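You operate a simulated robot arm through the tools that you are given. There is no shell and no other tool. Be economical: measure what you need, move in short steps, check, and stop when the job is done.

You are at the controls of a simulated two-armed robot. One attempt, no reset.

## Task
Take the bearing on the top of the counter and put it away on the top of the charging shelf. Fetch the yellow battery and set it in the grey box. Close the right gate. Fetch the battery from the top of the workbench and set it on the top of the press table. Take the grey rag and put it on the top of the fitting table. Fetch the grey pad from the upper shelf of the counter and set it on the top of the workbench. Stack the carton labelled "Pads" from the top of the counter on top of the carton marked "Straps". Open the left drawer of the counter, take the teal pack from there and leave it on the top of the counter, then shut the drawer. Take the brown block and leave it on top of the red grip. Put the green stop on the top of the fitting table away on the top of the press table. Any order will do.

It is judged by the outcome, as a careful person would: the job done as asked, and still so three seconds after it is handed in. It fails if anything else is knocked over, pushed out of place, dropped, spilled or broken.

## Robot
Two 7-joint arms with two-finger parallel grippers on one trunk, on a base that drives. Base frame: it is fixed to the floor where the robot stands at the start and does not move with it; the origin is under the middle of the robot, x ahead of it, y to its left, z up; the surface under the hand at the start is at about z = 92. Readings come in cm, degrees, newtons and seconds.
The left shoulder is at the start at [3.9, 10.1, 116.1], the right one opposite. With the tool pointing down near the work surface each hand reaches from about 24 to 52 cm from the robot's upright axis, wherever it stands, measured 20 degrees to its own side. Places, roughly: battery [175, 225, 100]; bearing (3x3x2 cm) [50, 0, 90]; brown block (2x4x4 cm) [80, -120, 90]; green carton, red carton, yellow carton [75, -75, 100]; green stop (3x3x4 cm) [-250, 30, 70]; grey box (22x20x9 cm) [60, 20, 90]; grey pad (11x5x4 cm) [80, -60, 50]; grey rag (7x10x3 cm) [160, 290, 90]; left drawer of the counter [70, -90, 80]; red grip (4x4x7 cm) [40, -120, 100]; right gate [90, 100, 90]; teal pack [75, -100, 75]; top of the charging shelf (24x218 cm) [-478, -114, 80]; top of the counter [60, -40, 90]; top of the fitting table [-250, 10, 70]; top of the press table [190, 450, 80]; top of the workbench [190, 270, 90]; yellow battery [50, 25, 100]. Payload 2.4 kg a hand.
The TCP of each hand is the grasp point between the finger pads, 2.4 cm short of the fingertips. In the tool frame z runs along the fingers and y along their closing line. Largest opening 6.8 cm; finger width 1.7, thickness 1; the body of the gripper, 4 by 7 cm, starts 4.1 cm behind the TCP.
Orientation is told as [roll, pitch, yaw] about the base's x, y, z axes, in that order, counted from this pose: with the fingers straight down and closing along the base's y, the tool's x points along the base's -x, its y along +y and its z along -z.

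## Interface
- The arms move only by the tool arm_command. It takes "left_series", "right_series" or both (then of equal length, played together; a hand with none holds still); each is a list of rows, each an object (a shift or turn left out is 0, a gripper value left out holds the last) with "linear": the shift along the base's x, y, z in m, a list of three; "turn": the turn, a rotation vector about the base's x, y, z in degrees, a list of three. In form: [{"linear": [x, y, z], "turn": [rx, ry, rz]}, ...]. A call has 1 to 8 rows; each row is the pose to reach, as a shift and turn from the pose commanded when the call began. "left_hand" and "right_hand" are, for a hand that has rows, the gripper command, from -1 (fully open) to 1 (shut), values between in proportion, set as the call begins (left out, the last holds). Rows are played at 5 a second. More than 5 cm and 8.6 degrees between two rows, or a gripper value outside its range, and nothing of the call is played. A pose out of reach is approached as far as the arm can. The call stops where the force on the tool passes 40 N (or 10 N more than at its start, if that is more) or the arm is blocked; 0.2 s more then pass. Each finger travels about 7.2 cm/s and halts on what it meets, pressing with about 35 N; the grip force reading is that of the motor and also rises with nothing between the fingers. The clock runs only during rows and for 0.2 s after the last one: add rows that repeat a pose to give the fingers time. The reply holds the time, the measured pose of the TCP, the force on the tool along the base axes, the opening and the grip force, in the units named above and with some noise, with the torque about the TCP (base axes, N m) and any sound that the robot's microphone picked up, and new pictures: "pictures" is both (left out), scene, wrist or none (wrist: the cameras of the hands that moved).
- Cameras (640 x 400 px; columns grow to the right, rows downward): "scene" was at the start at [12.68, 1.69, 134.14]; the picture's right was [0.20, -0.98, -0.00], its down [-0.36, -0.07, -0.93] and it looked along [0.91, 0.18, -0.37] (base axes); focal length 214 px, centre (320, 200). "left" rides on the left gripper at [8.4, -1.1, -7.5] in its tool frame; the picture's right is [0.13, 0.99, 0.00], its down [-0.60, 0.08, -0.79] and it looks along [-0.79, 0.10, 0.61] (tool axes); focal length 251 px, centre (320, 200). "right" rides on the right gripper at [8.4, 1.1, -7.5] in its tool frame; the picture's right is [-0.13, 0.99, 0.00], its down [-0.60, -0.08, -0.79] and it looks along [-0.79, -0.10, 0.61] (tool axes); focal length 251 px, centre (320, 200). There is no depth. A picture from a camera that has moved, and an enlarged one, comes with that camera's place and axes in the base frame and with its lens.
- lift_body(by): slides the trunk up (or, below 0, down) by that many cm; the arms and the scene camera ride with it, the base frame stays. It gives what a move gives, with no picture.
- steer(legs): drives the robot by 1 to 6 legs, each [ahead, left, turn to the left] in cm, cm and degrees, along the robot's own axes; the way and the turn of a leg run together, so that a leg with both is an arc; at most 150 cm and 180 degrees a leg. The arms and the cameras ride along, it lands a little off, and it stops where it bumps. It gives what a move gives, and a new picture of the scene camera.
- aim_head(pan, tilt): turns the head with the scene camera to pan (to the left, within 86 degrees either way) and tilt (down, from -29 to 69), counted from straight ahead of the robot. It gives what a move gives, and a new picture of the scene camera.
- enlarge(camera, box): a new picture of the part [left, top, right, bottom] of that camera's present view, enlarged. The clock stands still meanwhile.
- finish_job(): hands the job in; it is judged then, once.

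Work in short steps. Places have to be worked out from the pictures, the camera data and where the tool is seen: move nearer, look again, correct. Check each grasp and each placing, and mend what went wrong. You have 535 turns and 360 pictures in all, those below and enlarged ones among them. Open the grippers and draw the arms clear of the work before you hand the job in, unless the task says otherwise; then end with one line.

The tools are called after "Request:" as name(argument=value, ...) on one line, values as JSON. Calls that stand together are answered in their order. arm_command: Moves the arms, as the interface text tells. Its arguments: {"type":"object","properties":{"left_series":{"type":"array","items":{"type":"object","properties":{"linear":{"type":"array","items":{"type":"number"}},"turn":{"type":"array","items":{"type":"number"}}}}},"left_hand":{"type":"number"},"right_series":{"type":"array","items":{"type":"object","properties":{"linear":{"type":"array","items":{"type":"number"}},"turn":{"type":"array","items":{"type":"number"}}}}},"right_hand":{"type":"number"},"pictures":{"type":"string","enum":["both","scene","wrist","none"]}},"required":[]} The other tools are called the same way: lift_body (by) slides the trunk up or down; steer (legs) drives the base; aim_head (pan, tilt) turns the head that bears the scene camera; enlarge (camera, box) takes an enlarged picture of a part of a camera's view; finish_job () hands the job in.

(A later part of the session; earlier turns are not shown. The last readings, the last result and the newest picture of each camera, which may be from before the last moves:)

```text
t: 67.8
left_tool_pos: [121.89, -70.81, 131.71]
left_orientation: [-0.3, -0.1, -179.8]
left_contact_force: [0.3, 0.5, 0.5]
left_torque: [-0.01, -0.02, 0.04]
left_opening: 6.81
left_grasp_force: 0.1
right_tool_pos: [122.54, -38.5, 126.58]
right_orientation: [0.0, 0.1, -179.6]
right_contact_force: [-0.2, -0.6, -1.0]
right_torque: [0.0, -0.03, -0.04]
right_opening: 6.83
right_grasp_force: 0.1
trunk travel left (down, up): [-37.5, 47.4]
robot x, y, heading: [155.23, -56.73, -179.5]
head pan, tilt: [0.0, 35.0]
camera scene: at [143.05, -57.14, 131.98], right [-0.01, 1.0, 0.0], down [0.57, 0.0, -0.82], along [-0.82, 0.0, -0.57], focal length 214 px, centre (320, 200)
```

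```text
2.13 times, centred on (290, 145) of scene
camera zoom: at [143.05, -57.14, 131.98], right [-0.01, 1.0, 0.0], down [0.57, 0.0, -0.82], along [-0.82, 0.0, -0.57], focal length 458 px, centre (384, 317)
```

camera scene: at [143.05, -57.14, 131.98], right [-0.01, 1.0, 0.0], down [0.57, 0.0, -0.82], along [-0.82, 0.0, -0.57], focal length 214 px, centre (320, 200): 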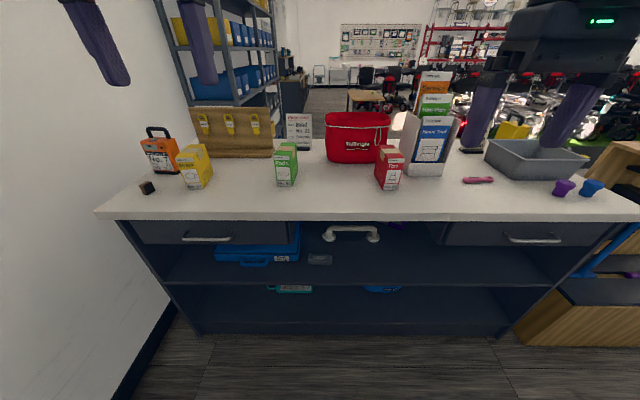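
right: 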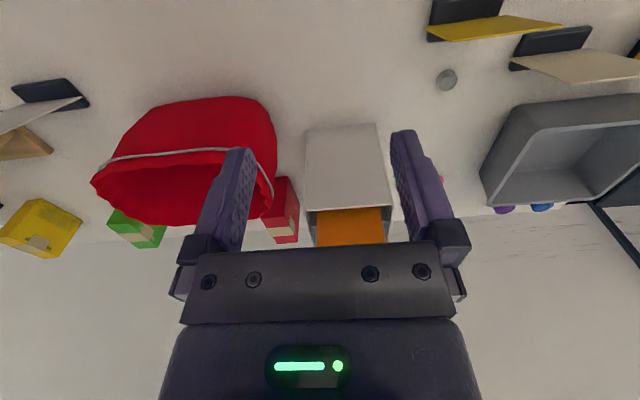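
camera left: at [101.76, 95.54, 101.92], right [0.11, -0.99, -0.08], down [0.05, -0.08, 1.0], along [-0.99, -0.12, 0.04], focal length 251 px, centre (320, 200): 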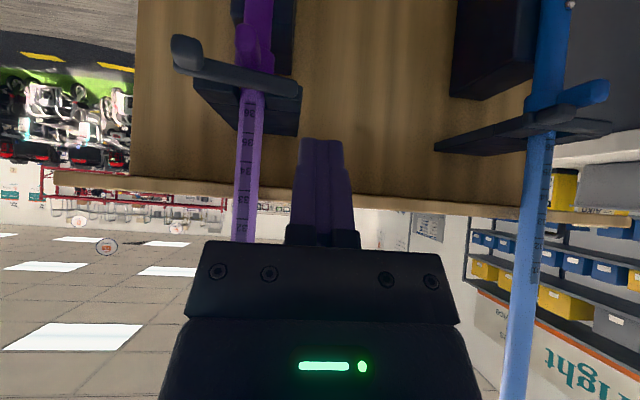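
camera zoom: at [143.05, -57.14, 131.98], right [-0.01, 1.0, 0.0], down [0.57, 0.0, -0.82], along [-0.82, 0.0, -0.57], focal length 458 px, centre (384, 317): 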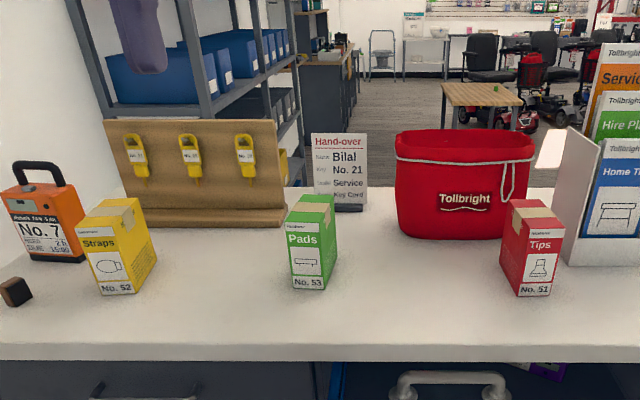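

Green = Pads (≈(77,-70)), yellow = Straps (≈(77,-101)), brown block ≈(81,-116). I drive up to the counter for the left hand to stack Pads on Straps.

Request:
steer(legs=[[33, 20, 0]])

Request:
arm_command(left_series=[{"linear": [0.0, 0.04, 0]}, {"linear": [0.0, 0.08, 0]}], pictures="wrist")

```text
t: 70.2
left_tool_pos: [88.45, -90.65, 131.78]
left_orientation: [-0.3, -0.1, -179.7]
left_contact_force: [0.1, -0.1, -1.0]
left_torque: [0.03, 0.04, -0.03]
left_opening: 6.84
left_grasp_force: 0.1
right_tool_pos: [89.13, -58.4, 126.44]
right_orientation: [0.0, 0.0, -179.7]
right_contact_force: [0.5, -0.4, -0.2]
right_torque: [0.02, -0.01, -0.01]
right_opening: 6.8
right_grasp_force: 0.1
trunk travel left (down, up): [-37.5, 47.4]
robot x, y, heading: [122.03, -76.87, -179.8]
head pan, tilt: [0.0, 35.0]
camera scene: at [109.7, -77.03, 131.98], right [-0.01, 1.0, 0.0], down [0.57, 0.0, -0.82], along [-0.82, -0.01, -0.57], focal length 214 px, centre (320, 200)
```

scene: 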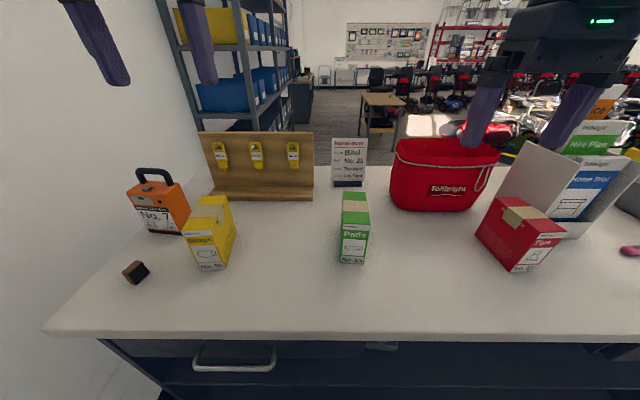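

```text
t: 70.8
left_tool_pos: [88.57, -82.35, 131.69]
left_orientation: [-0.4, -0.3, -179.7]
left_contact_force: [-0.4, 0.5, 0.1]
left_torque: [0.0, 0.0, 0.0]
left_opening: 6.8
left_grasp_force: 0.0
right_tool_pos: [89.16, -58.37, 126.53]
right_orientation: [0.0, 0.0, -179.7]
right_contact_force: [0.8, 0.2, 0.1]
right_torque: [-0.02, 0.0, -0.03]
right_opening: 6.79
right_grasp_force: 0.0
trunk travel left (down, up): [-37.5, 47.4]
robot x, y, heading: [122.39, -76.65, -179.8]
head pan, tilt: [0.0, 35.0]
camera left: at [97.11, -81.26, 139.11], right [0.13, -0.99, -0.01], down [-0.6, -0.09, 0.8], along [-0.79, -0.1, -0.61], focal length 251 px, centre (320, 200)
```

left: 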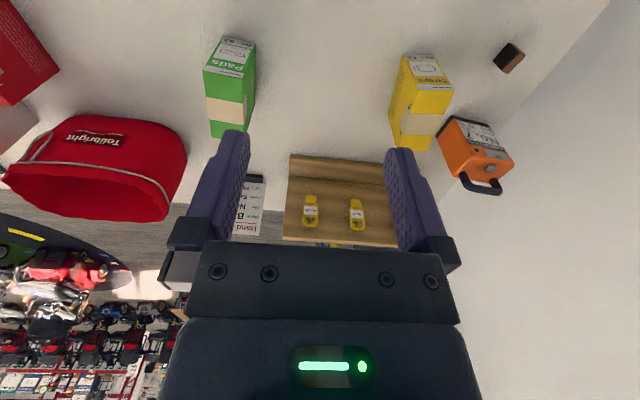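

Green carton top spans x≈66–78, y≈-72.5…-66.5, z≈102.7. I move the left hand above it (and the right hand aside), then look again.

Request:
arm_command(left_series=[{"linear": [-0.03, 0.025, -0.02]}, {"linear": [-0.06, 0.05, -0.04]}, {"linear": [-0.09, 0.075, -0.06]}, {"linear": [-0.12, 0.1, -0.08]}, {"linear": [-0.15, 0.12, -0.1]}, {"linear": [-0.162, 0.128, -0.12]}], right_series=[{"linear": [0.02, 0.02, 0]}, {"linear": [0.04, 0.04, 0]}, {"linear": [0.05, 0.06, 0]}, {"linear": [0.05, 0.07, 0]}, {"linear": [0.05, 0.07, 0]}, {"linear": [0.05, 0.07, 0]}], pictures="none")

Request:
enlarge(camera="left", box=[160, 0, 480, 200])

```text
t: 72.2
left_tool_pos: [82.39, -73.71, 121.29]
left_orientation: [-0.4, -0.2, -179.7]
left_contact_force: [1.1, 0.6, 0.2]
left_torque: [0.0, 0.05, -0.03]
left_opening: 6.81
left_grasp_force: 0.0
left hand out of reach, approached as far as the arm can: row 1, 2, 3, 4, 5, 6
right_tool_pos: [94.27, -51.27, 126.52]
right_orientation: [0.0, 0.0, -179.6]
right_contact_force: [-0.3, 0.5, -0.4]
right_torque: [0.02, 0.02, 0.01]
right_opening: 6.8
right_grasp_force: 0.0
trunk travel left (down, up): [-37.5, 47.4]
robot x, y, heading: [122.2, -76.88, -179.6]
head pan, tilt: [0.0, 35.0]
```

```text
2.00 times, centred on (320, 100) of left
camera zoom: at [90.9, -72.54, 128.79], right [0.13, -0.99, 0.0], down [-0.6, -0.09, 0.79], along [-0.79, -0.1, -0.61], focal length 503 px, centre (320, 400)
```

zoom: 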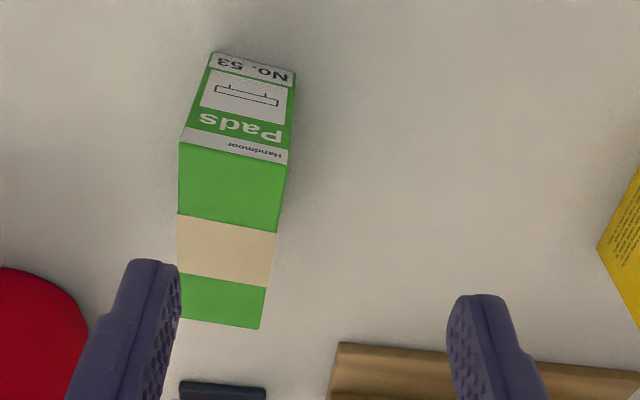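

At this height reach is short (limit ~40 cm); raising the trunk helps. I raise 12 cm and look at the yellow carton from the wrist.

Request:
lift_body(by=12)

Request:
arm_command(left_series=[{"linear": [0.01, -0.04, -0.02]}, {"linear": [0.01, -0.08, -0.05]}, {"linear": [0.01, -0.12, -0.08]}, {"linear": [0.0, -0.16, -0.11]}, {"linear": [0.0, -0.18, -0.14]}, {"linear": [0.0, -0.18, -0.16]}], pictures="none")

Request:
enlarge(camera="left", box=[160, 0, 480, 200])

```text
t: 73.7
left_tool_pos: [83.0, -74.0, 133.68]
left_orientation: [-0.4, -1.4, -179.8]
left_contact_force: [-0.2, -0.4, -0.7]
left_torque: [-0.01, -0.01, 0.04]
left_opening: 6.8
left_grasp_force: 0.0
right_tool_pos: [94.12, -51.34, 138.56]
right_orientation: [0.1, 0.0, -179.7]
right_contact_force: [-0.3, -0.5, 0.5]
right_torque: [0.02, 0.02, 0.03]
right_opening: 6.8
right_grasp_force: 0.1
trunk travel left (down, up): [-49.5, 35.5]
robot x, y, heading: [122.01, -76.58, -179.5]
head pan, tilt: [0.0, 35.0]
```

```text
refused: row 4 steps farther than a row can; nothing moved
```

```text
2.00 times, centred on (320, 100) of left
camera zoom: at [91.8, -72.77, 141.01], right [0.13, -0.99, -0.01], down [-0.58, -0.09, 0.81], along [-0.8, -0.1, -0.59], focal length 503 px, centre (320, 400)
```

zoom: 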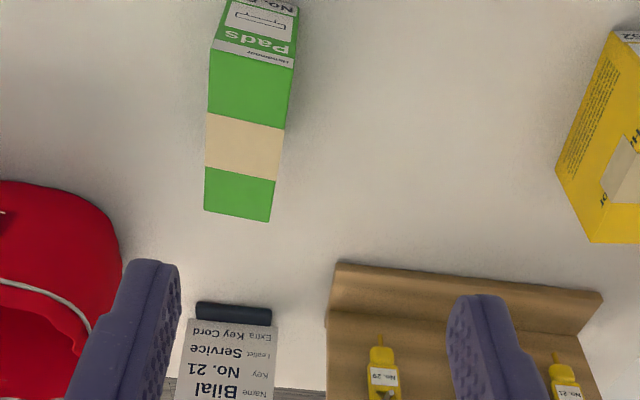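

Request:
arm_command(left_series=[{"linear": [0.02, -0.035, -0.02]}, {"linear": [0.025, -0.07, -0.04]}, {"linear": [0.03, -0.105, -0.06]}, {"linear": [0.03, -0.14, -0.08]}, {"linear": [0.03, -0.17, -0.11]}, {"linear": [0.03, -0.18, -0.15]}], pictures="none")

Request:
enlarge(camera="left", box=[160, 0, 480, 200])

```text
t: 75.1
left_tool_pos: [86.19, -92.24, 118.73]
left_orientation: [-0.4, -1.4, -179.8]
left_contact_force: [-1.4, 0.4, 0.2]
left_torque: [0.0, -0.01, 0.01]
left_opening: 6.82
left_grasp_force: 0.0
right_tool_pos: [94.2, -51.48, 138.47]
right_orientation: [0.0, -0.1, -179.7]
right_contact_force: [-0.4, -1.3, -0.9]
right_torque: [0.0, -0.01, 0.01]
right_opening: 6.82
right_grasp_force: 0.0
trunk travel left (down, up): [-49.5, 35.5]
robot x, y, heading: [122.11, -76.52, -180.0]
head pan, tilt: [0.0, 35.0]
```

```text
2.00 times, centred on (320, 100) of left
camera zoom: at [94.93, -91.04, 125.95], right [0.13, -0.99, -0.01], down [-0.58, -0.09, 0.81], along [-0.8, -0.1, -0.59], focal length 503 px, centre (320, 400)
```

zoom: 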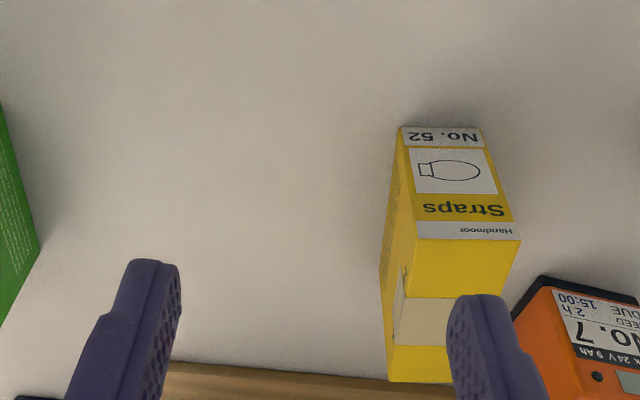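

Yellow centre ≈(73.8,-101.1), top z≈103.4; green centre ≈(71.7,-69.2). I shift the robot right 8 cm for better reach, then bring the left hand over the green carton.

Request:
steer(legs=[[1, -8, 0]])

Request:
arm_command(left_series=[{"linear": [-0.03, 0.03, 0.01]}, {"linear": [-0.06, 0.06, 0.01], "turn": [0, 0, -1]}, {"linear": [-0.09, 0.09, 0.0], "turn": [0, -1.4, -3]}, {"linear": [-0.11, 0.12, -0.02], "turn": [0, -1.4, -4]}, {"linear": [-0.12, 0.145, -0.03], "turn": [0, -1.4, -4]}, {"linear": [-0.128, 0.15, -0.05], "turn": [0, -1.4, -4]}], pictures="none")

Request:
enlarge(camera="left", box=[160, 0, 480, 200])

```text
t: 76.2
left_tool_pos: [85.08, -84.1, 118.73]
left_orientation: [-0.3, -1.4, -179.8]
left_contact_force: [0.6, 0.4, 0.1]
left_torque: [-0.03, -0.02, 0.01]
left_opening: 6.81
left_grasp_force: 0.1
right_tool_pos: [93.11, -43.33, 138.4]
right_orientation: [0.1, 0.0, -179.7]
right_contact_force: [0.1, 0.8, -0.2]
right_torque: [-0.01, -0.02, 0.02]
right_opening: 6.81
right_grasp_force: 0.2
trunk travel left (down, up): [-49.5, 35.5]
robot x, y, heading: [121.25, -68.65, -179.6]
head pan, tilt: [0.0, 35.0]
camera scene: at [110.12, -68.9, 144.05], right [-0.01, 1.0, 0.0], down [0.57, 0.0, -0.82], along [-0.82, -0.01, -0.57], focal length 214 px, centre (320, 200)
```

scene: 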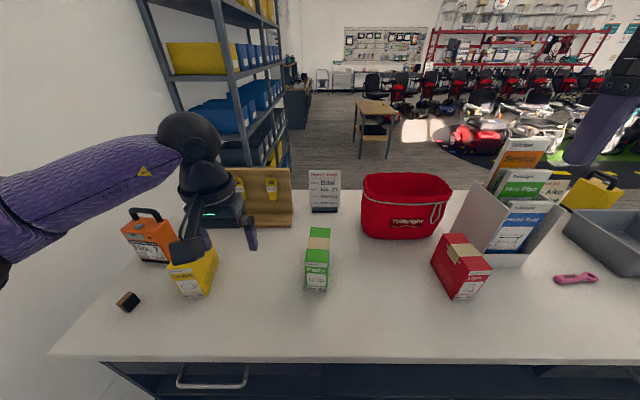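

```text
t: 77.6
left_tool_pos: [74.5, -70.1, 113.44]
left_orientation: [-0.5, 0.0, 176.1]
left_contact_force: [-0.2, -0.9, 0.0]
left_torque: [0.02, -0.01, 0.01]
left_opening: 6.79
left_grasp_force: 0.0
left hand out of reach, approached as far as the arm can: row 5, 6
right_tool_pos: [93.13, -43.45, 138.49]
right_orientation: [0.1, -0.1, -179.7]
right_contact_force: [0.1, 0.6, -0.5]
right_torque: [-0.01, 0.01, 0.0]
right_opening: 6.8
right_grasp_force: 0.1
trunk travel left (down, up): [-49.5, 35.5]
robot x, y, heading: [120.92, -68.31, -179.7]
head pan, tilt: [0.0, 35.0]
```

```text
2.00 times, centred on (320, 100) of left
camera zoom: at [83.09, -69.56, 120.9], right [0.06, -1.0, -0.01], down [-0.61, -0.04, 0.79], along [-0.79, -0.04, -0.61], focal length 503 px, centre (320, 400)
```

zoom: 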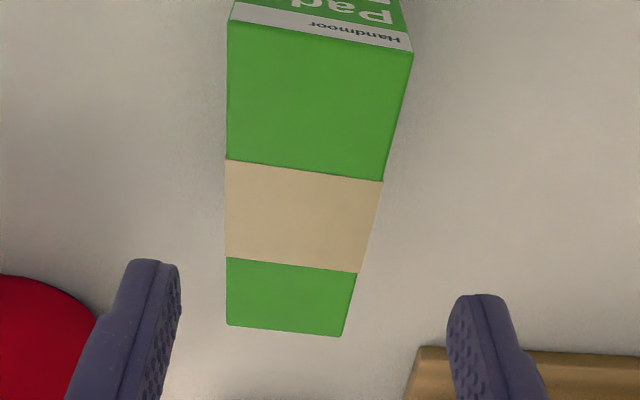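

Carton centre line near y≈-69.3; lowering brings the pose back into reach. I go down partway and check.

Request:
arm_command(left_series=[{"linear": [0.005, 0, -0.03]}, {"linear": [0.005, 0, -0.06]}, {"linear": [0.005, 0, -0.06]}], pictures="wrist")

```text
t: 78.4
left_tool_pos: [74.91, -70.1, 107.24]
left_orientation: [-0.2, 0.1, 176.3]
left_contact_force: [-0.4, 0.6, 0.8]
left_torque: [0.0, 0.02, -0.01]
left_opening: 6.8
left_grasp_force: 0.1
left hand out of reach, approached as far as the arm can: row 1
right_tool_pos: [93.22, -43.48, 138.53]
right_orientation: [0.1, 0.0, -179.6]
right_contact_force: [0.1, -0.1, -0.3]
right_torque: [0.01, 0.03, 0.02]
right_opening: 6.8
right_grasp_force: 0.1
trunk travel left (down, up): [-49.5, 35.5]
robot x, y, heading: [121.22, -68.91, -179.8]
head pan, tilt: [0.0, 35.0]
camera left: at [83.54, -69.49, 114.72], right [0.06, -1.0, -0.01], down [-0.61, -0.04, 0.79], along [-0.79, -0.05, -0.61], focal length 251 px, centre (320, 200)
```

left: 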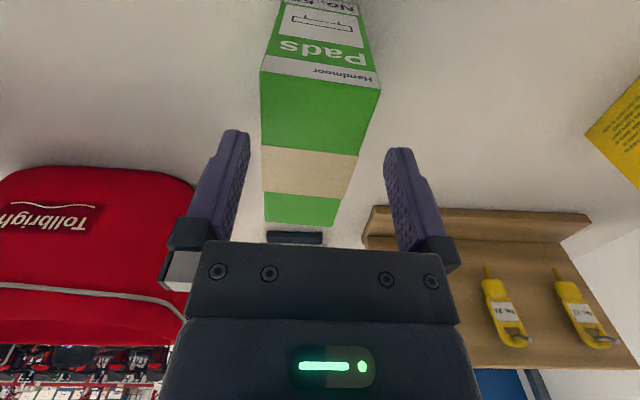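

I shift to the carton centre, then lower around it.

Request:
arm_command(left_series=[{"linear": [-0.02, 0.009, -0.01]}, {"linear": [-0.025, 0.009, -0.03]}, {"linear": [-0.025, 0.009, -0.05]}, {"linear": [-0.025, 0.009, -0.065]}], pictures="wrist")

```text
t: 79.4
left_tool_pos: [75.56, -70.19, 102.34]
left_orientation: [-0.4, -0.1, 176.2]
left_contact_force: [0.3, 0.0, -0.5]
left_torque: [0.01, 0.02, -0.03]
left_opening: 6.78
left_grasp_force: 0.1
left hand out of reach, approached as far as the arm can: row 1, 2, 3, 4
right_tool_pos: [93.2, -43.3, 138.5]
right_orientation: [0.1, 0.0, -179.7]
right_contact_force: [0.6, 0.0, 0.7]
right_torque: [0.01, 0.02, -0.02]
right_opening: 6.8
right_grasp_force: 0.1
trunk travel left (down, up): [-49.5, 35.5]
robot x, y, heading: [120.93, -68.73, -179.8]
head pan, tilt: [0.0, 35.0]
camera left: at [84.12, -69.69, 109.81], right [0.06, -1.0, -0.01], down [-0.61, -0.04, 0.79], along [-0.79, -0.05, -0.61], focal length 251 px, centre (320, 200)
```

left: 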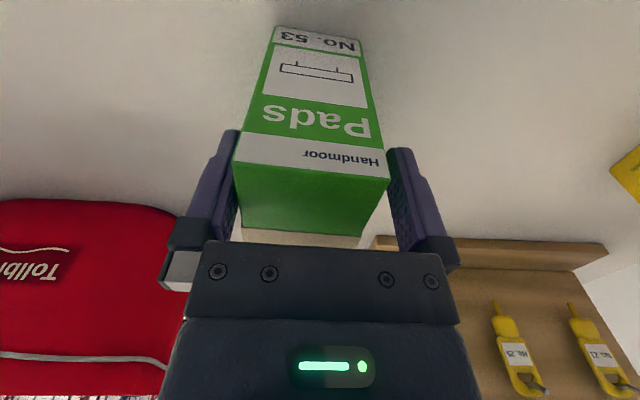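

Reach is short because the target is inboard of the left shoulder. I raise, shift the robot 13 cm to the right and a bit closer, and come back.

Request:
arm_command(left_series=[{"linear": [0, 0, 0.04]}, {"linear": [0, 0, 0.08]}, {"linear": [0.02, -0.03, 0.1]}, {"linear": [0.02, -0.07, 0.1]}, {"linear": [0.02, -0.11, 0.1]}], pictures="none")

Request:
steer(legs=[[1, -13, 0]])

```text
t: 80.6
left_tool_pos: [73.05, -76.35, 113.32]
left_orientation: [0.0, 0.2, 177.6]
left_contact_force: [-0.3, -0.4, 0.2]
left_torque: [0.03, -0.01, 0.01]
left_opening: 6.83
left_grasp_force: 0.1
left hand out of reach, approached as far as the arm can: row 1, 2, 3, 4, 5
right_tool_pos: [93.16, -43.56, 138.54]
right_orientation: [0.0, 0.1, -179.7]
right_contact_force: [-0.4, -0.1, 0.5]
right_torque: [0.02, -0.02, -0.02]
right_opening: 6.81
right_grasp_force: 0.1
trunk travel left (down, up): [-49.5, 35.5]
robot x, y, heading: [120.92, -68.95, -179.7]
head pan, tilt: [0.0, 35.0]
```

```text
t: 81.9
left_tool_pos: [71.97, -63.34, 113.33]
left_orientation: [0.0, 0.2, 177.7]
left_contact_force: [0.1, -0.4, -0.6]
left_torque: [-0.03, 0.03, -0.04]
left_opening: 6.81
left_grasp_force: 0.1
right_tool_pos: [91.87, -30.44, 138.48]
right_orientation: [0.0, 0.0, -179.4]
right_contact_force: [-0.2, 1.0, 0.4]
right_torque: [0.0, 0.0, 0.0]
right_opening: 6.8
right_grasp_force: 0.0
trunk travel left (down, up): [-49.5, 35.5]
robot x, y, heading: [119.95, -55.6, -179.4]
head pan, tilt: [0.0, 35.0]
camera scene: at [109.0, -55.95, 144.05], right [-0.01, 1.0, 0.0], down [0.57, 0.01, -0.82], along [-0.82, -0.01, -0.57], focal length 214 px, centre (320, 200)
```

scene: 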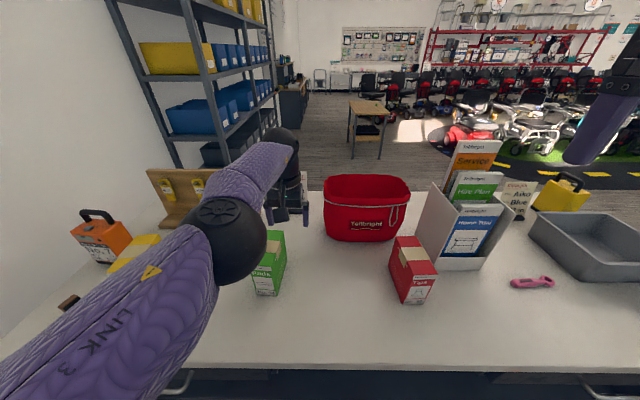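

Hand now (72,-63.3,113.3). I move to y≈-69.3 with a small yaw and descend partly.

Request:
arm_command(left_series=[{"linear": [0.002, -0.03, 0.0]}, {"linear": [0.002, -0.06, 0.0], "turn": [0, 0, -1.8]}, {"linear": [0.002, -0.06, -0.03], "turn": [0, 0, -1.8]}, {"linear": [0.002, -0.06, -0.06], "turn": [0, 0, -1.8]}], pictures="wrist")

```text
t: 82.9
left_tool_pos: [72.22, -69.69, 107.54]
left_orientation: [-0.2, 0.3, 176.1]
left_contact_force: [-0.2, -0.5, 0.3]
left_torque: [0.01, -0.01, -0.05]
left_opening: 6.84
left_grasp_force: 0.1
left hand out of reach, approached as far as the arm can: row 1
right_tool_pos: [91.89, -30.74, 138.48]
right_orientation: [0.0, 0.1, -179.4]
right_contact_force: [0.6, 0.1, -0.3]
right_torque: [0.04, -0.02, 0.03]
right_opening: 6.8
right_grasp_force: 0.0
trunk travel left (down, up): [-49.5, 35.5]
robot x, y, heading: [119.75, -55.81, -179.5]
head pan, tilt: [0.0, 35.0]
camera left: at [80.86, -69.13, 114.9], right [0.06, -1.0, 0.0], down [-0.61, -0.04, 0.79], along [-0.79, -0.05, -0.61], focal length 251 px, centre (320, 200)
```

left: 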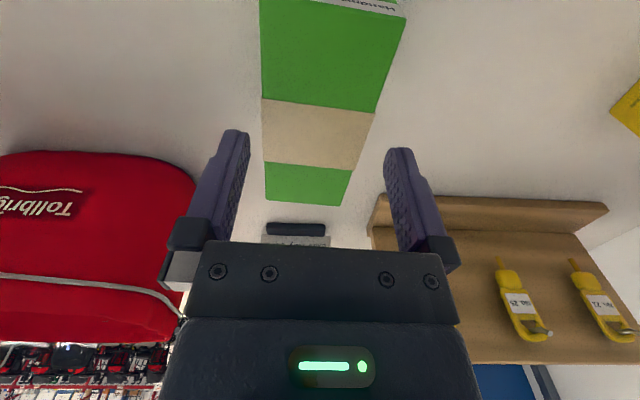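

Centered. I descend to grasp height and close.

Request:
arm_command(left_series=[{"linear": [0, 0.002, -0.03]}, {"linear": [0, 0.002, -0.05]}, {"linear": [0, 0.002, -0.066]}, {"linear": [0, 0.002, -0.066]}], pictures="wrist")

Request:
arm_command(left_hand=0.8, left_series=[{"linear": [0, 0, 0]}, {"linear": [0, 0, 0]}, {"linear": [0, 0, 0]}], pictures="wrist")

```text
t: 83.9
left_tool_pos: [72.34, -69.43, 101.02]
left_orientation: [0.0, 0.3, 176.1]
left_contact_force: [0.1, 0.0, 0.0]
left_torque: [-0.01, -0.02, -0.03]
left_opening: 6.8
left_grasp_force: 0.0
right_tool_pos: [92.06, -30.53, 138.56]
right_orientation: [0.0, 0.0, -179.5]
right_contact_force: [0.6, 0.2, -0.3]
right_torque: [-0.02, 0.01, 0.01]
right_opening: 6.79
right_grasp_force: 0.0
trunk travel left (down, up): [-49.5, 35.5]
robot x, y, heading: [119.99, -55.8, -179.3]
head pan, tilt: [0.0, 35.0]
camera left: at [80.98, -68.87, 108.43], right [0.06, -1.0, 0.0], down [-0.61, -0.04, 0.79], along [-0.79, -0.05, -0.61], focal length 251 px, centre (320, 200)
```

left: 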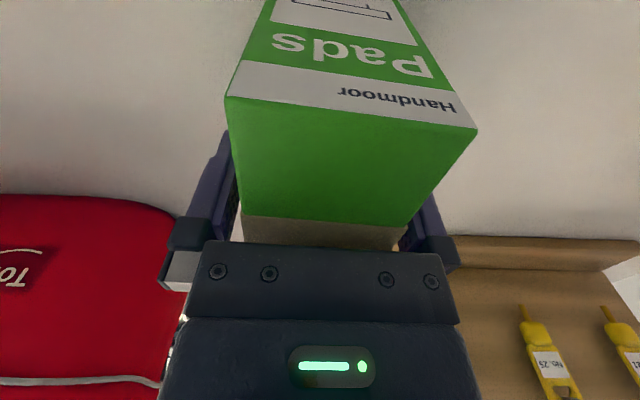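

```text
t: 84.7
left_tool_pos: [72.55, -69.52, 100.78]
left_orientation: [-0.1, 0.3, 176.0]
left_contact_force: [-0.6, 0.3, 0.0]
left_torque: [0.01, -0.04, -0.01]
left_opening: 5.49
left_grasp_force: 34.8
right_tool_pos: [91.95, -30.69, 138.53]
right_orientation: [0.0, 0.1, -179.4]
right_contact_force: [0.1, -0.5, -0.1]
right_torque: [-0.01, 0.04, 0.02]
right_opening: 6.79
right_grasp_force: 0.0
trunk travel left (down, up): [-49.5, 35.5]
robot x, y, heading: [120.13, -55.86, -179.2]
head pan, tilt: [0.0, 35.0]
camera left: at [80.96, -68.87, 108.44], right [0.06, -1.0, 0.0], down [-0.61, -0.04, 0.79], along [-0.79, -0.05, -0.61], focal length 251 px, centre (320, 200)
```

left: 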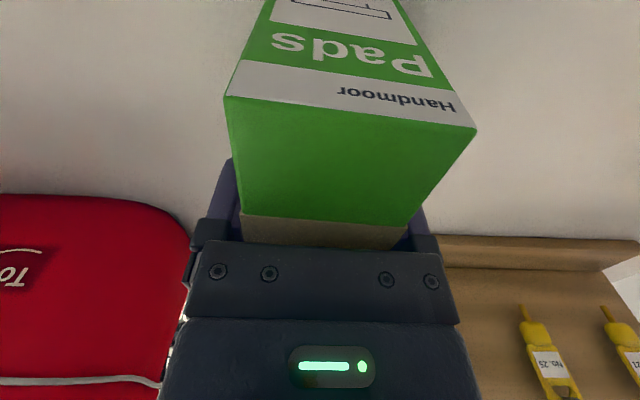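

Gripped (5.5 cm). I lift with the trunk, then drive left toward the yellow carton.

Request:
lift_body(by=16)

Request:
steer(legs=[[0, 29, 0]])

Request:
enlarge(camera="left", box=[0, 0, 640, 400])

```text
t: 86.5
left_tool_pos: [72.34, -69.36, 118.07]
left_orientation: [0.0, -1.2, 176.0]
left_contact_force: [-0.7, 0.7, -2.6]
left_torque: [-0.02, -0.01, -0.01]
left_opening: 5.47
left_grasp_force: 35.2
right_tool_pos: [91.87, -30.5, 154.34]
right_orientation: [0.0, -0.1, -179.5]
right_contact_force: [0.3, 0.5, 0.4]
right_torque: [-0.03, 0.01, -0.01]
right_opening: 6.8
right_grasp_force: 0.1
trunk travel left (down, up): [-65.5, 19.4]
robot x, y, heading: [120.14, -55.52, -179.4]
head pan, tilt: [0.0, 35.0]
```

```text
t: 88.5
left_tool_pos: [72.57, -98.11, 118.03]
left_orientation: [0.0, -1.1, 175.9]
left_contact_force: [0.2, -0.6, -2.4]
left_torque: [0.01, 0.0, 0.03]
left_opening: 5.49
left_grasp_force: 35.6
right_tool_pos: [92.32, -59.36, 154.47]
right_orientation: [0.0, 0.0, -179.6]
right_contact_force: [1.0, -0.5, 0.5]
right_torque: [0.01, 0.0, 0.01]
right_opening: 6.77
right_grasp_force: 0.1
trunk travel left (down, up): [-65.5, 19.4]
robot x, y, heading: [119.98, -84.44, -179.6]
head pan, tilt: [0.0, 35.0]
camera scene: at [110.14, -84.88, 160.08], right [-0.01, 1.0, 0.0], down [0.57, 0.01, -0.82], along [-0.82, -0.01, -0.57], focal length 214 px, centre (320, 200)
```

scene: 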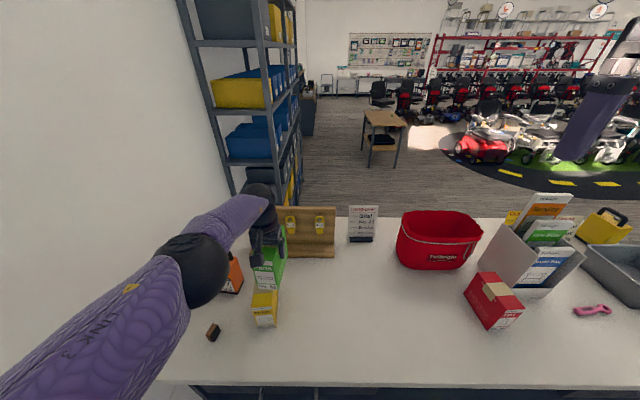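

```text
1.00 times, centred on (320, 200) of left (not enlarged: the box is as wide or as high as the picture)
camera zoom: at [81.38, -97.5, 125.21], right [0.06, -1.0, 0.0], down [-0.59, -0.04, 0.81], along [-0.8, -0.05, -0.59], focal length 251 px, centre (320, 200)
```

zoom: 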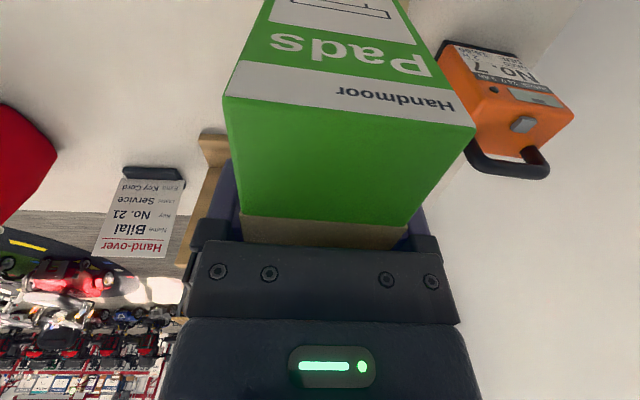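

Carton bottom is at ≈109; I move over the yellow carton's centre and align the yaw by +9°.

Request:
arm_command(left_series=[{"linear": [0.01, -0.015, 0], "turn": [0, -0.6, 4.5]}, {"linear": [0.018, -0.03, 0], "turn": [0, -1.2, 9]}, {"linear": [0.018, -0.03, 0], "turn": [0, -1.2, 9]}], pictures="both")

Request:
enlarge(camera="scene", box=[180, 180, 340, 350])

```text
t: 89.3
left_tool_pos: [74.41, -101.01, 118.02]
left_orientation: [0.1, 0.0, -175.1]
left_contact_force: [0.8, 0.6, -2.0]
left_torque: [-0.01, 0.0, 0.0]
left_opening: 5.49
left_grasp_force: 35.7
right_tool_pos: [92.16, -59.28, 154.48]
right_orientation: [0.1, 0.0, -179.6]
right_contact_force: [0.4, -0.2, -0.5]
right_torque: [-0.02, -0.01, -0.02]
right_opening: 6.8
right_grasp_force: 0.0
trunk travel left (down, up): [-65.5, 19.4]
robot x, y, heading: [119.81, -84.36, -179.6]
head pan, tilt: [0.0, 35.0]
camera scene: at [110.14, -84.79, 160.08], right [-0.01, 1.0, 0.0], down [0.57, 0.01, -0.82], along [-0.82, -0.01, -0.57], focal length 214 px, centre (320, 200)
camera left: at [82.89, -99.17, 125.44], right [0.21, -0.98, 0.0], down [-0.59, -0.13, 0.79], along [-0.77, -0.17, -0.61], focal length 251 px, centre (320, 200)
```

scene: 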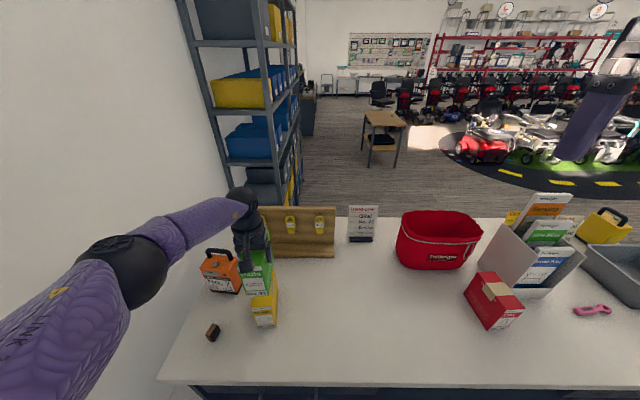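
left: 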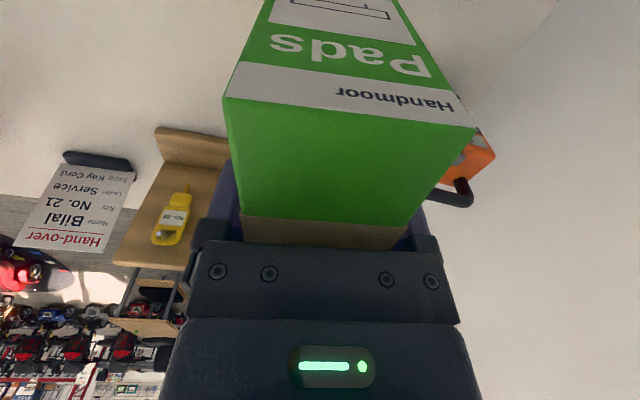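

```text
2.35 times, centred on (260, 265) of scene
camera zoom: at [110.14, -84.79, 160.08], right [-0.01, 1.0, 0.0], down [0.57, 0.01, -0.82], along [-0.82, -0.01, -0.57], focal length 505 px, centre (461, 47)
```

zoom: 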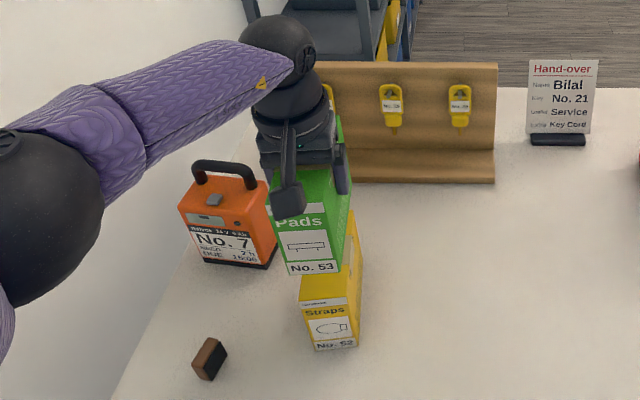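

Alignment matches (green footprint over yellow). I lower gently.

Request:
arm_command(left_series=[{"linear": [0, 0, -0.03]}, {"linear": [0, 0, -0.045]}, {"linear": [0, 0, -0.052]}, {"linear": [0, 0, -0.055]}], pictures="none")

Request:
enlarge(camera="scene", box=[200, 230, 320, 350])

```text
t: 90.4
left_tool_pos: [74.42, -100.96, 112.88]
left_orientation: [0.1, -0.5, -175.1]
left_contact_force: [3.2, 1.6, 19.2]
left_torque: [0.21, -0.97, -0.02]
left_opening: 5.48
left_grasp_force: 35.6
right_tool_pos: [92.45, -59.29, 154.55]
right_orientation: [0.0, -0.2, -179.7]
right_contact_force: [-0.5, 0.3, 0.2]
right_torque: [0.01, -0.02, -0.02]
right_opening: 6.8
right_grasp_force: 0.1
trunk travel left (down, up): [-65.5, 19.4]
robot x, y, heading: [119.78, -84.49, -179.6]
head pan, tilt: [0.0, 35.0]
stopped in row 4 (left hand): the force on the tool passed its limit at 41 N (the readings are from after the stop); the commanded pose is now the measured one
```

```text
3.33 times, centred on (260, 290) of scene
camera zoom: at [110.45, -84.73, 160.1], right [-0.01, 1.0, 0.0], down [0.57, 0.0, -0.82], along [-0.82, -0.01, -0.57], focal length 715 px, centre (520, -100)
```

zoom: 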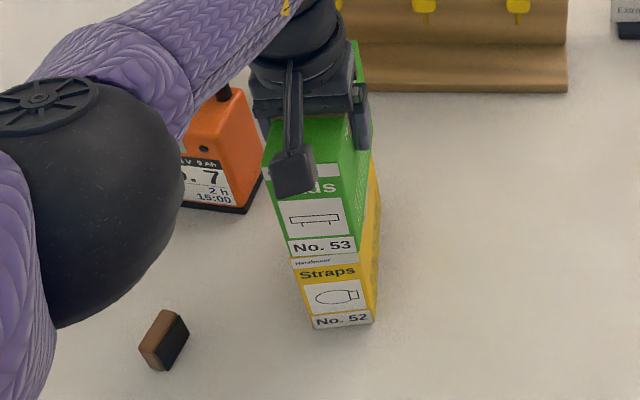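

Contact is made and aligned. I release and withdraw upward.

Request:
arm_command(left_hand=-0.7, left_series=[{"linear": [0, 0, 0.001]}, {"linear": [0, 0, 0.001]}, {"linear": [0, 0, 0.001]}, {"linear": [0, 0, 0.03]}, {"linear": [0, 0, 0.06]}, {"linear": [0.03, 0.0, 0.09]}], pictures="none")

Request:
enlarge(camera="scene", box=[180, 200, 320, 350])

```text
t: 91.8
left_tool_pos: [77.23, -101.02, 121.53]
left_orientation: [0.1, -0.4, -174.9]
left_contact_force: [0.7, -0.1, -0.4]
left_torque: [-0.03, 0.0, 0.02]
left_opening: 5.79
left_grasp_force: 0.1
right_tool_pos: [92.37, -59.26, 154.55]
right_orientation: [0.0, -0.1, -179.5]
right_contact_force: [0.5, -0.6, 0.5]
right_torque: [0.0, -0.01, -0.01]
right_opening: 6.79
right_grasp_force: 0.1
trunk travel left (down, up): [-65.5, 19.4]
robot x, y, heading: [120.13, -84.53, -179.4]
head pan, tilt: [0.0, 35.0]
```

```text
2.67 times, centred on (250, 275) of scene
camera zoom: at [110.3, -84.9, 160.09], right [-0.01, 1.0, 0.0], down [0.57, 0.01, -0.82], along [-0.82, -0.01, -0.57], focal length 572 px, centre (507, 0)
```

zoom: 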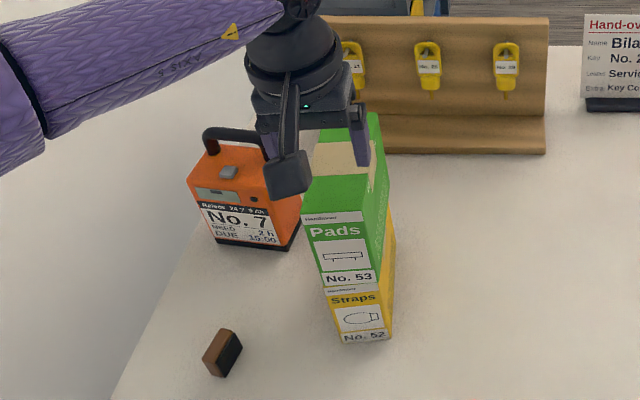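

Stacked neatly. Next the drawer: I pull the left hand back, back off and lower the trunk.

Request:
arm_command(left_hand=-1, left_series=[{"linear": [0.03, 0, 0.03]}, {"linear": [0.07, 0.0, 0.05], "turn": [0, 0, -2]}, {"linear": [0.08, 0.01, 0.09], "turn": [0, 0.5, -5]}], pictures="none")

Request:
steer(legs=[[-38, -2, 0]])

Request:
lift_body(by=-33)

Request:
aim_head(pan=5, tilt=35)

```text
t: 92.6
left_tool_pos: [85.08, -99.94, 130.6]
left_orientation: [0.0, -0.9, 180.0]
left_contact_force: [-0.1, 1.2, 0.2]
left_torque: [-0.01, -0.03, 0.0]
left_opening: 6.79
left_grasp_force: 0.1
right_tool_pos: [92.12, -59.21, 154.51]
right_orientation: [0.1, 0.0, -179.7]
right_contact_force: [0.2, 1.1, 0.2]
right_torque: [-0.04, -0.03, 0.03]
right_opening: 6.81
right_grasp_force: 0.2
trunk travel left (down, up): [-65.5, 19.4]
robot x, y, heading: [120.14, -84.35, -179.4]
head pan, tilt: [0.0, 35.0]
```

```text
t: 95.0
left_tool_pos: [122.77, -97.78, 130.58]
left_orientation: [0.1, -0.9, -179.8]
left_contact_force: [0.0, 0.6, -0.2]
left_torque: [0.02, 0.02, 0.01]
left_opening: 6.81
left_grasp_force: 0.0
right_tool_pos: [129.58, -56.95, 154.43]
right_orientation: [0.0, -0.1, -179.3]
right_contact_force: [-1.5, -0.2, 1.1]
right_torque: [0.03, -0.02, -0.02]
right_opening: 6.81
right_grasp_force: 0.0
trunk travel left (down, up): [-65.5, 19.4]
robot x, y, heading: [157.46, -82.07, -179.3]
head pan, tilt: [0.0, 35.0]
camera scene: at [147.65, -82.47, 160.09], right [-0.01, 1.0, 0.0], down [0.57, 0.01, -0.82], along [-0.82, -0.01, -0.57], focal length 214 px, centre (320, 200)
```

scene: 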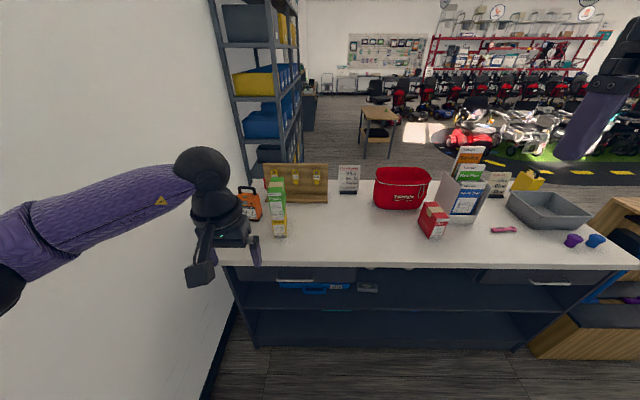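

```text
t: 98.3
left_tool_pos: [122.68, -97.74, 97.63]
left_orientation: [0.1, -0.8, -179.8]
left_contact_force: [0.6, 0.1, -0.6]
left_torque: [0.01, -0.01, 0.02]
left_opening: 6.8
left_grasp_force: 0.0
right_tool_pos: [128.62, -56.94, 120.89]
right_orientation: [0.0, 1.4, -179.3]
right_contact_force: [0.2, -0.8, 0.9]
right_torque: [-0.02, 0.01, 0.0]
right_opening: 6.8
right_grasp_force: 0.1
trunk travel left (down, up): [-32.5, 52.4]
robot x, y, heading: [157.47, -81.79, -179.4]
head pan, tilt: [0.0, 35.0]
```

```text
t: 98.9
left_tool_pos: [122.64, -97.79, 97.57]
left_orientation: [0.2, -0.8, -179.8]
left_contact_force: [-0.5, -0.9, -0.5]
left_torque: [-0.02, 0.01, -0.04]
left_opening: 6.8
left_grasp_force: 0.0
right_tool_pos: [128.59, -57.18, 120.77]
right_orientation: [0.0, 1.4, -179.3]
right_contact_force: [-0.6, -0.4, -0.2]
right_torque: [0.01, -0.02, 0.01]
right_opening: 6.82
right_grasp_force: 0.0
trunk travel left (down, up): [-32.5, 52.4]
robot x, y, heading: [157.54, -82.26, -179.2]
head pan, tilt: [5.0, 35.0]
camera scene: at [144.45, -83.28, 126.94], right [-0.1, 0.99, 0.0], down [0.57, 0.06, -0.82], along [-0.81, -0.08, -0.57], focal length 214 px, centre (320, 200)
```

scene: 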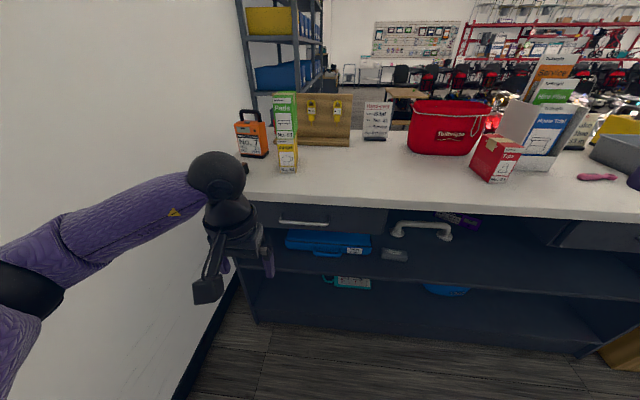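

Handle bar: y≈-101…-86, z≈82. I'll grasp it with the left hand horizontal (fingers pointing −x, closing vertically) and pull by driving back. First rotate the hand stepwise in free space.

Request:
arm_command(left_series=[{"turn": [-4.6, 4.6, -4.6]}, {"turn": [-9.2, 9.2, -9.2]}, {"turn": [-13.8, 13.8, -13.8]}, {"turn": [-18.4, 18.4, -18.4]}, {"turn": [-23, 23, -23]}, {"turn": [-27.6, 27.6, -27.6]}, {"turn": [-32.2, 32.2, -32.2]}, {"turn": [-36.8, 36.8, -36.8]}], pictures="none")

Request:
arm_command(left_series=[{"turn": [-4.6, 4.6, -4.6]}, {"turn": [-9.2, 9.2, -9.2]}, {"turn": [-13.8, 13.8, -13.8]}, {"turn": [-18.4, 18.4, -18.4]}, {"turn": [-23, 23, -23]}, {"turn": [-27.6, 27.6, -27.6]}, {"turn": [-32.2, 32.2, -32.2]}], pictures="both")

```text
t: 100.7
left_tool_pos: [122.7, -97.8, 97.55]
left_orientation: [48.7, -20.1, 131.1]
left_contact_force: [-0.1, 0.2, 0.6]
left_torque: [0.02, -0.01, 0.03]
left_opening: 6.82
left_grasp_force: 0.1
right_tool_pos: [128.66, -57.11, 120.78]
right_orientation: [0.1, 1.4, -179.3]
right_contact_force: [-0.4, 0.0, -0.4]
right_torque: [-0.01, -0.01, 0.03]
right_opening: 6.82
right_grasp_force: 0.0
trunk travel left (down, up): [-32.5, 52.4]
robot x, y, heading: [157.57, -82.21, -179.4]
head pan, tilt: [5.0, 35.0]
```

```text
t: 102.3
left_tool_pos: [122.34, -89.0, 102.17]
left_orientation: [89.7, -0.4, 89.4]
left_contact_force: [0.1, -0.8, -0.1]
left_torque: [0.04, -0.05, 0.0]
left_opening: 6.82
left_grasp_force: 0.0
left hand out of reach, approached as far as the arm can: row 2, 3, 4, 5, 6, 7
right_tool_pos: [128.66, -56.98, 120.82]
right_orientation: [0.0, 1.3, -179.3]
right_contact_force: [-0.2, -0.2, -0.3]
right_torque: [0.0, 0.0, -0.02]
right_opening: 6.79
right_grasp_force: 0.0
trunk travel left (down, up): [-32.5, 52.4]
robot x, y, heading: [157.53, -82.25, -179.2]
head pan, tilt: [5.0, 35.0]
camera scene: at [144.46, -83.26, 126.94], right [-0.1, 0.99, 0.0], down [0.57, 0.06, -0.82], along [-0.81, -0.08, -0.57], focal length 214 px, centre (320, 200)
camera left: at [129.9, -97.33, 101.01], right [-0.01, -0.14, 0.99], down [0.8, 0.6, 0.09], along [-0.6, 0.79, 0.1], focal length 251 px, centre (320, 200)
```

scene: 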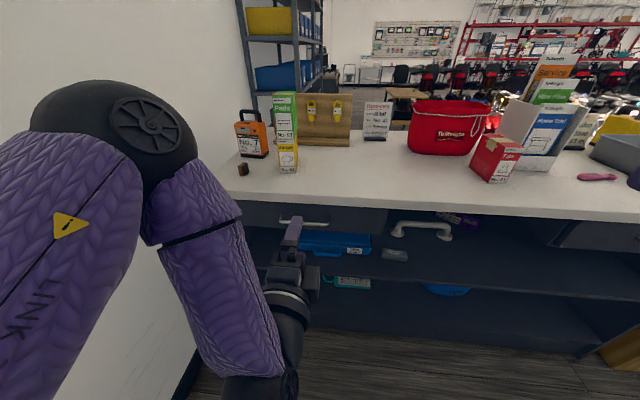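
left: 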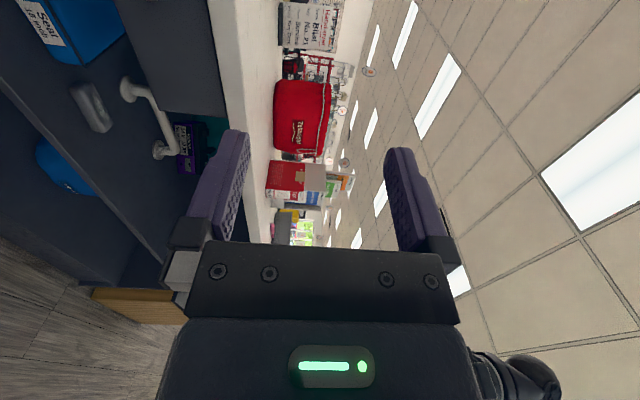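

Orientation is right. I lower the trunk by 20 cm to bring the hand to handle height.

Request:
lift_body(by=-20)

Request:
aim_head(pan=8, tilt=20)

Request:
enlarge(camera="scene", box=[200, 100, 460, 260])

```text
t: 104.5
left_tool_pos: [120.21, -88.99, 77.14]
left_orientation: [80.9, -0.6, 89.7]
left_contact_force: [0.9, -0.7, -1.2]
left_torque: [-0.01, -0.01, 0.0]
left_opening: 6.8
left_grasp_force: 0.0
right_tool_pos: [123.88, -57.26, 96.96]
right_orientation: [0.0, 10.0, -179.3]
right_contact_force: [0.0, -0.1, 0.0]
right_torque: [0.04, 0.02, -0.01]
right_opening: 6.81
right_grasp_force: 0.1
trunk travel left (down, up): [-12.5, 72.4]
robot x, y, heading: [157.77, -81.85, -179.3]
head pan, tilt: [5.0, 35.0]
```

```text
t: 105.3
left_tool_pos: [120.41, -89.01, 77.2]
left_orientation: [80.8, -0.6, 89.6]
left_contact_force: [0.2, -0.3, 1.6]
left_torque: [-0.03, -0.02, 0.02]
left_opening: 6.77
left_grasp_force: 0.0
right_tool_pos: [123.83, -56.96, 96.78]
right_orientation: [0.0, 9.9, -179.3]
right_contact_force: [0.6, -0.3, -0.1]
right_torque: [0.0, 0.03, 0.03]
right_opening: 6.8
right_grasp_force: 0.0
trunk travel left (down, up): [-12.5, 72.4]
robot x, y, heading: [157.42, -82.57, -178.9]
head pan, tilt: [8.0, 20.0]
camera scene: at [138.95, -83.88, 108.93], right [-0.15, 0.99, 0.0], down [0.34, 0.05, -0.94], along [-0.93, -0.14, -0.34], focal length 214 px, centre (320, 200)
```

scene: 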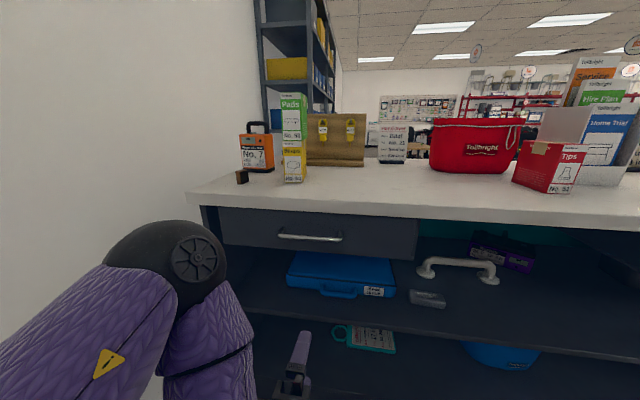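

```text
2.46 times, centred on (330, 180) of scene
camera zoom: at [138.95, -83.88, 108.93], right [-0.15, 0.99, 0.0], down [0.34, 0.05, -0.94], along [-0.93, -0.14, -0.34], focal length 528 px, centre (295, 249)
```

zoom: 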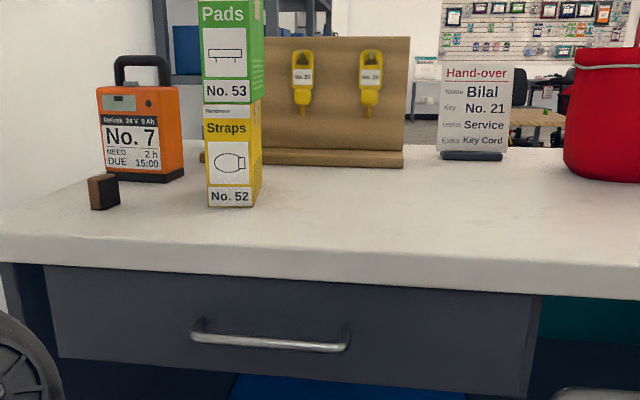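

Handle bar centre ≈(93.2,-93.5,82.1). I level the hand (+9° about y) and move to x≈105 in front of it.

Request:
arm_command(left_series=[{"linear": [-0.03, -0.012, 0.015], "turn": [0, 3, 0]}, {"linear": [-0.06, -0.024, 0.03], "turn": [0, 6, 0]}, {"linear": [-0.09, -0.036, 0.04], "turn": [0, 9, 0]}, {"linear": [-0.12, -0.045, 0.049], "turn": [0, 9, 0]}, {"linear": [-0.15, -0.045, 0.049], "turn": [0, 9, 0]}], pictures="both")

Request:
enlarge(camera="scene", box=[200, 180, 400, 320])

```text
t: 106.5
left_tool_pos: [107.63, -87.53, 85.57]
left_orientation: [89.5, -0.6, 90.1]
left_contact_force: [0.1, 0.2, -0.7]
left_torque: [-0.04, -0.02, -0.02]
left_opening: 6.79
left_grasp_force: 0.1
left hand out of reach, approached as far as the arm can: row 1, 2, 3, 4, 5
right_tool_pos: [123.84, -57.03, 96.77]
right_orientation: [0.0, 10.0, -179.3]
right_contact_force: [0.1, -0.9, 0.0]
right_torque: [0.02, 0.02, 0.01]
right_opening: 6.79
right_grasp_force: 0.1
trunk travel left (down, up): [-12.5, 72.4]
robot x, y, heading: [157.64, -82.14, -179.1]
head pan, tilt: [8.0, 20.0]
camera scene: at [138.96, -83.88, 108.94], right [-0.15, 0.99, 0.0], down [0.34, 0.05, -0.94], along [-0.93, -0.14, -0.34], focal length 214 px, centre (320, 200)
camera left: at [115.34, -95.92, 84.51], right [-0.01, -0.14, 0.99], down [0.79, 0.61, 0.09], along [-0.61, 0.78, 0.1], focal length 251 px, centre (320, 200)
```

scene: 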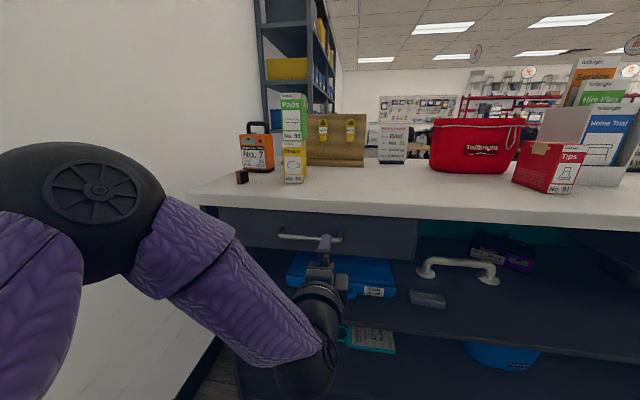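
left: 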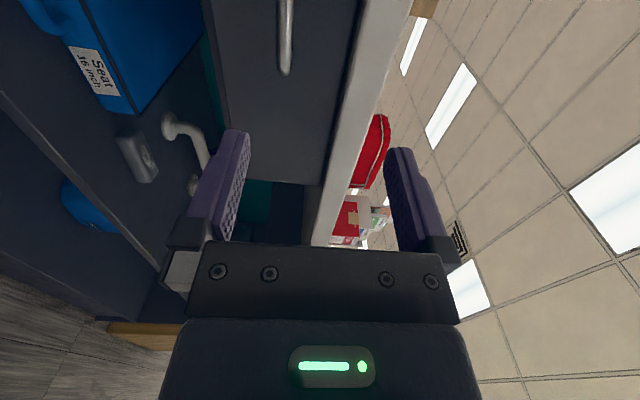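

```text
2.86 times, centred on (300, 250) of scene
camera zoom: at [138.96, -83.88, 108.94], right [-0.15, 0.99, 0.0], down [0.34, 0.05, -0.94], along [-0.93, -0.14, -0.34], focal length 613 px, centre (377, 57)
```

zoom: 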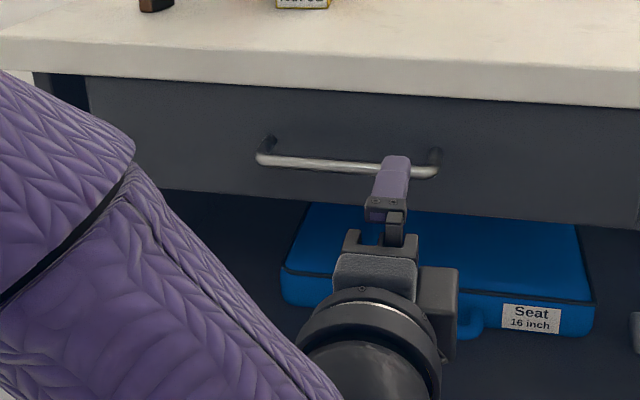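

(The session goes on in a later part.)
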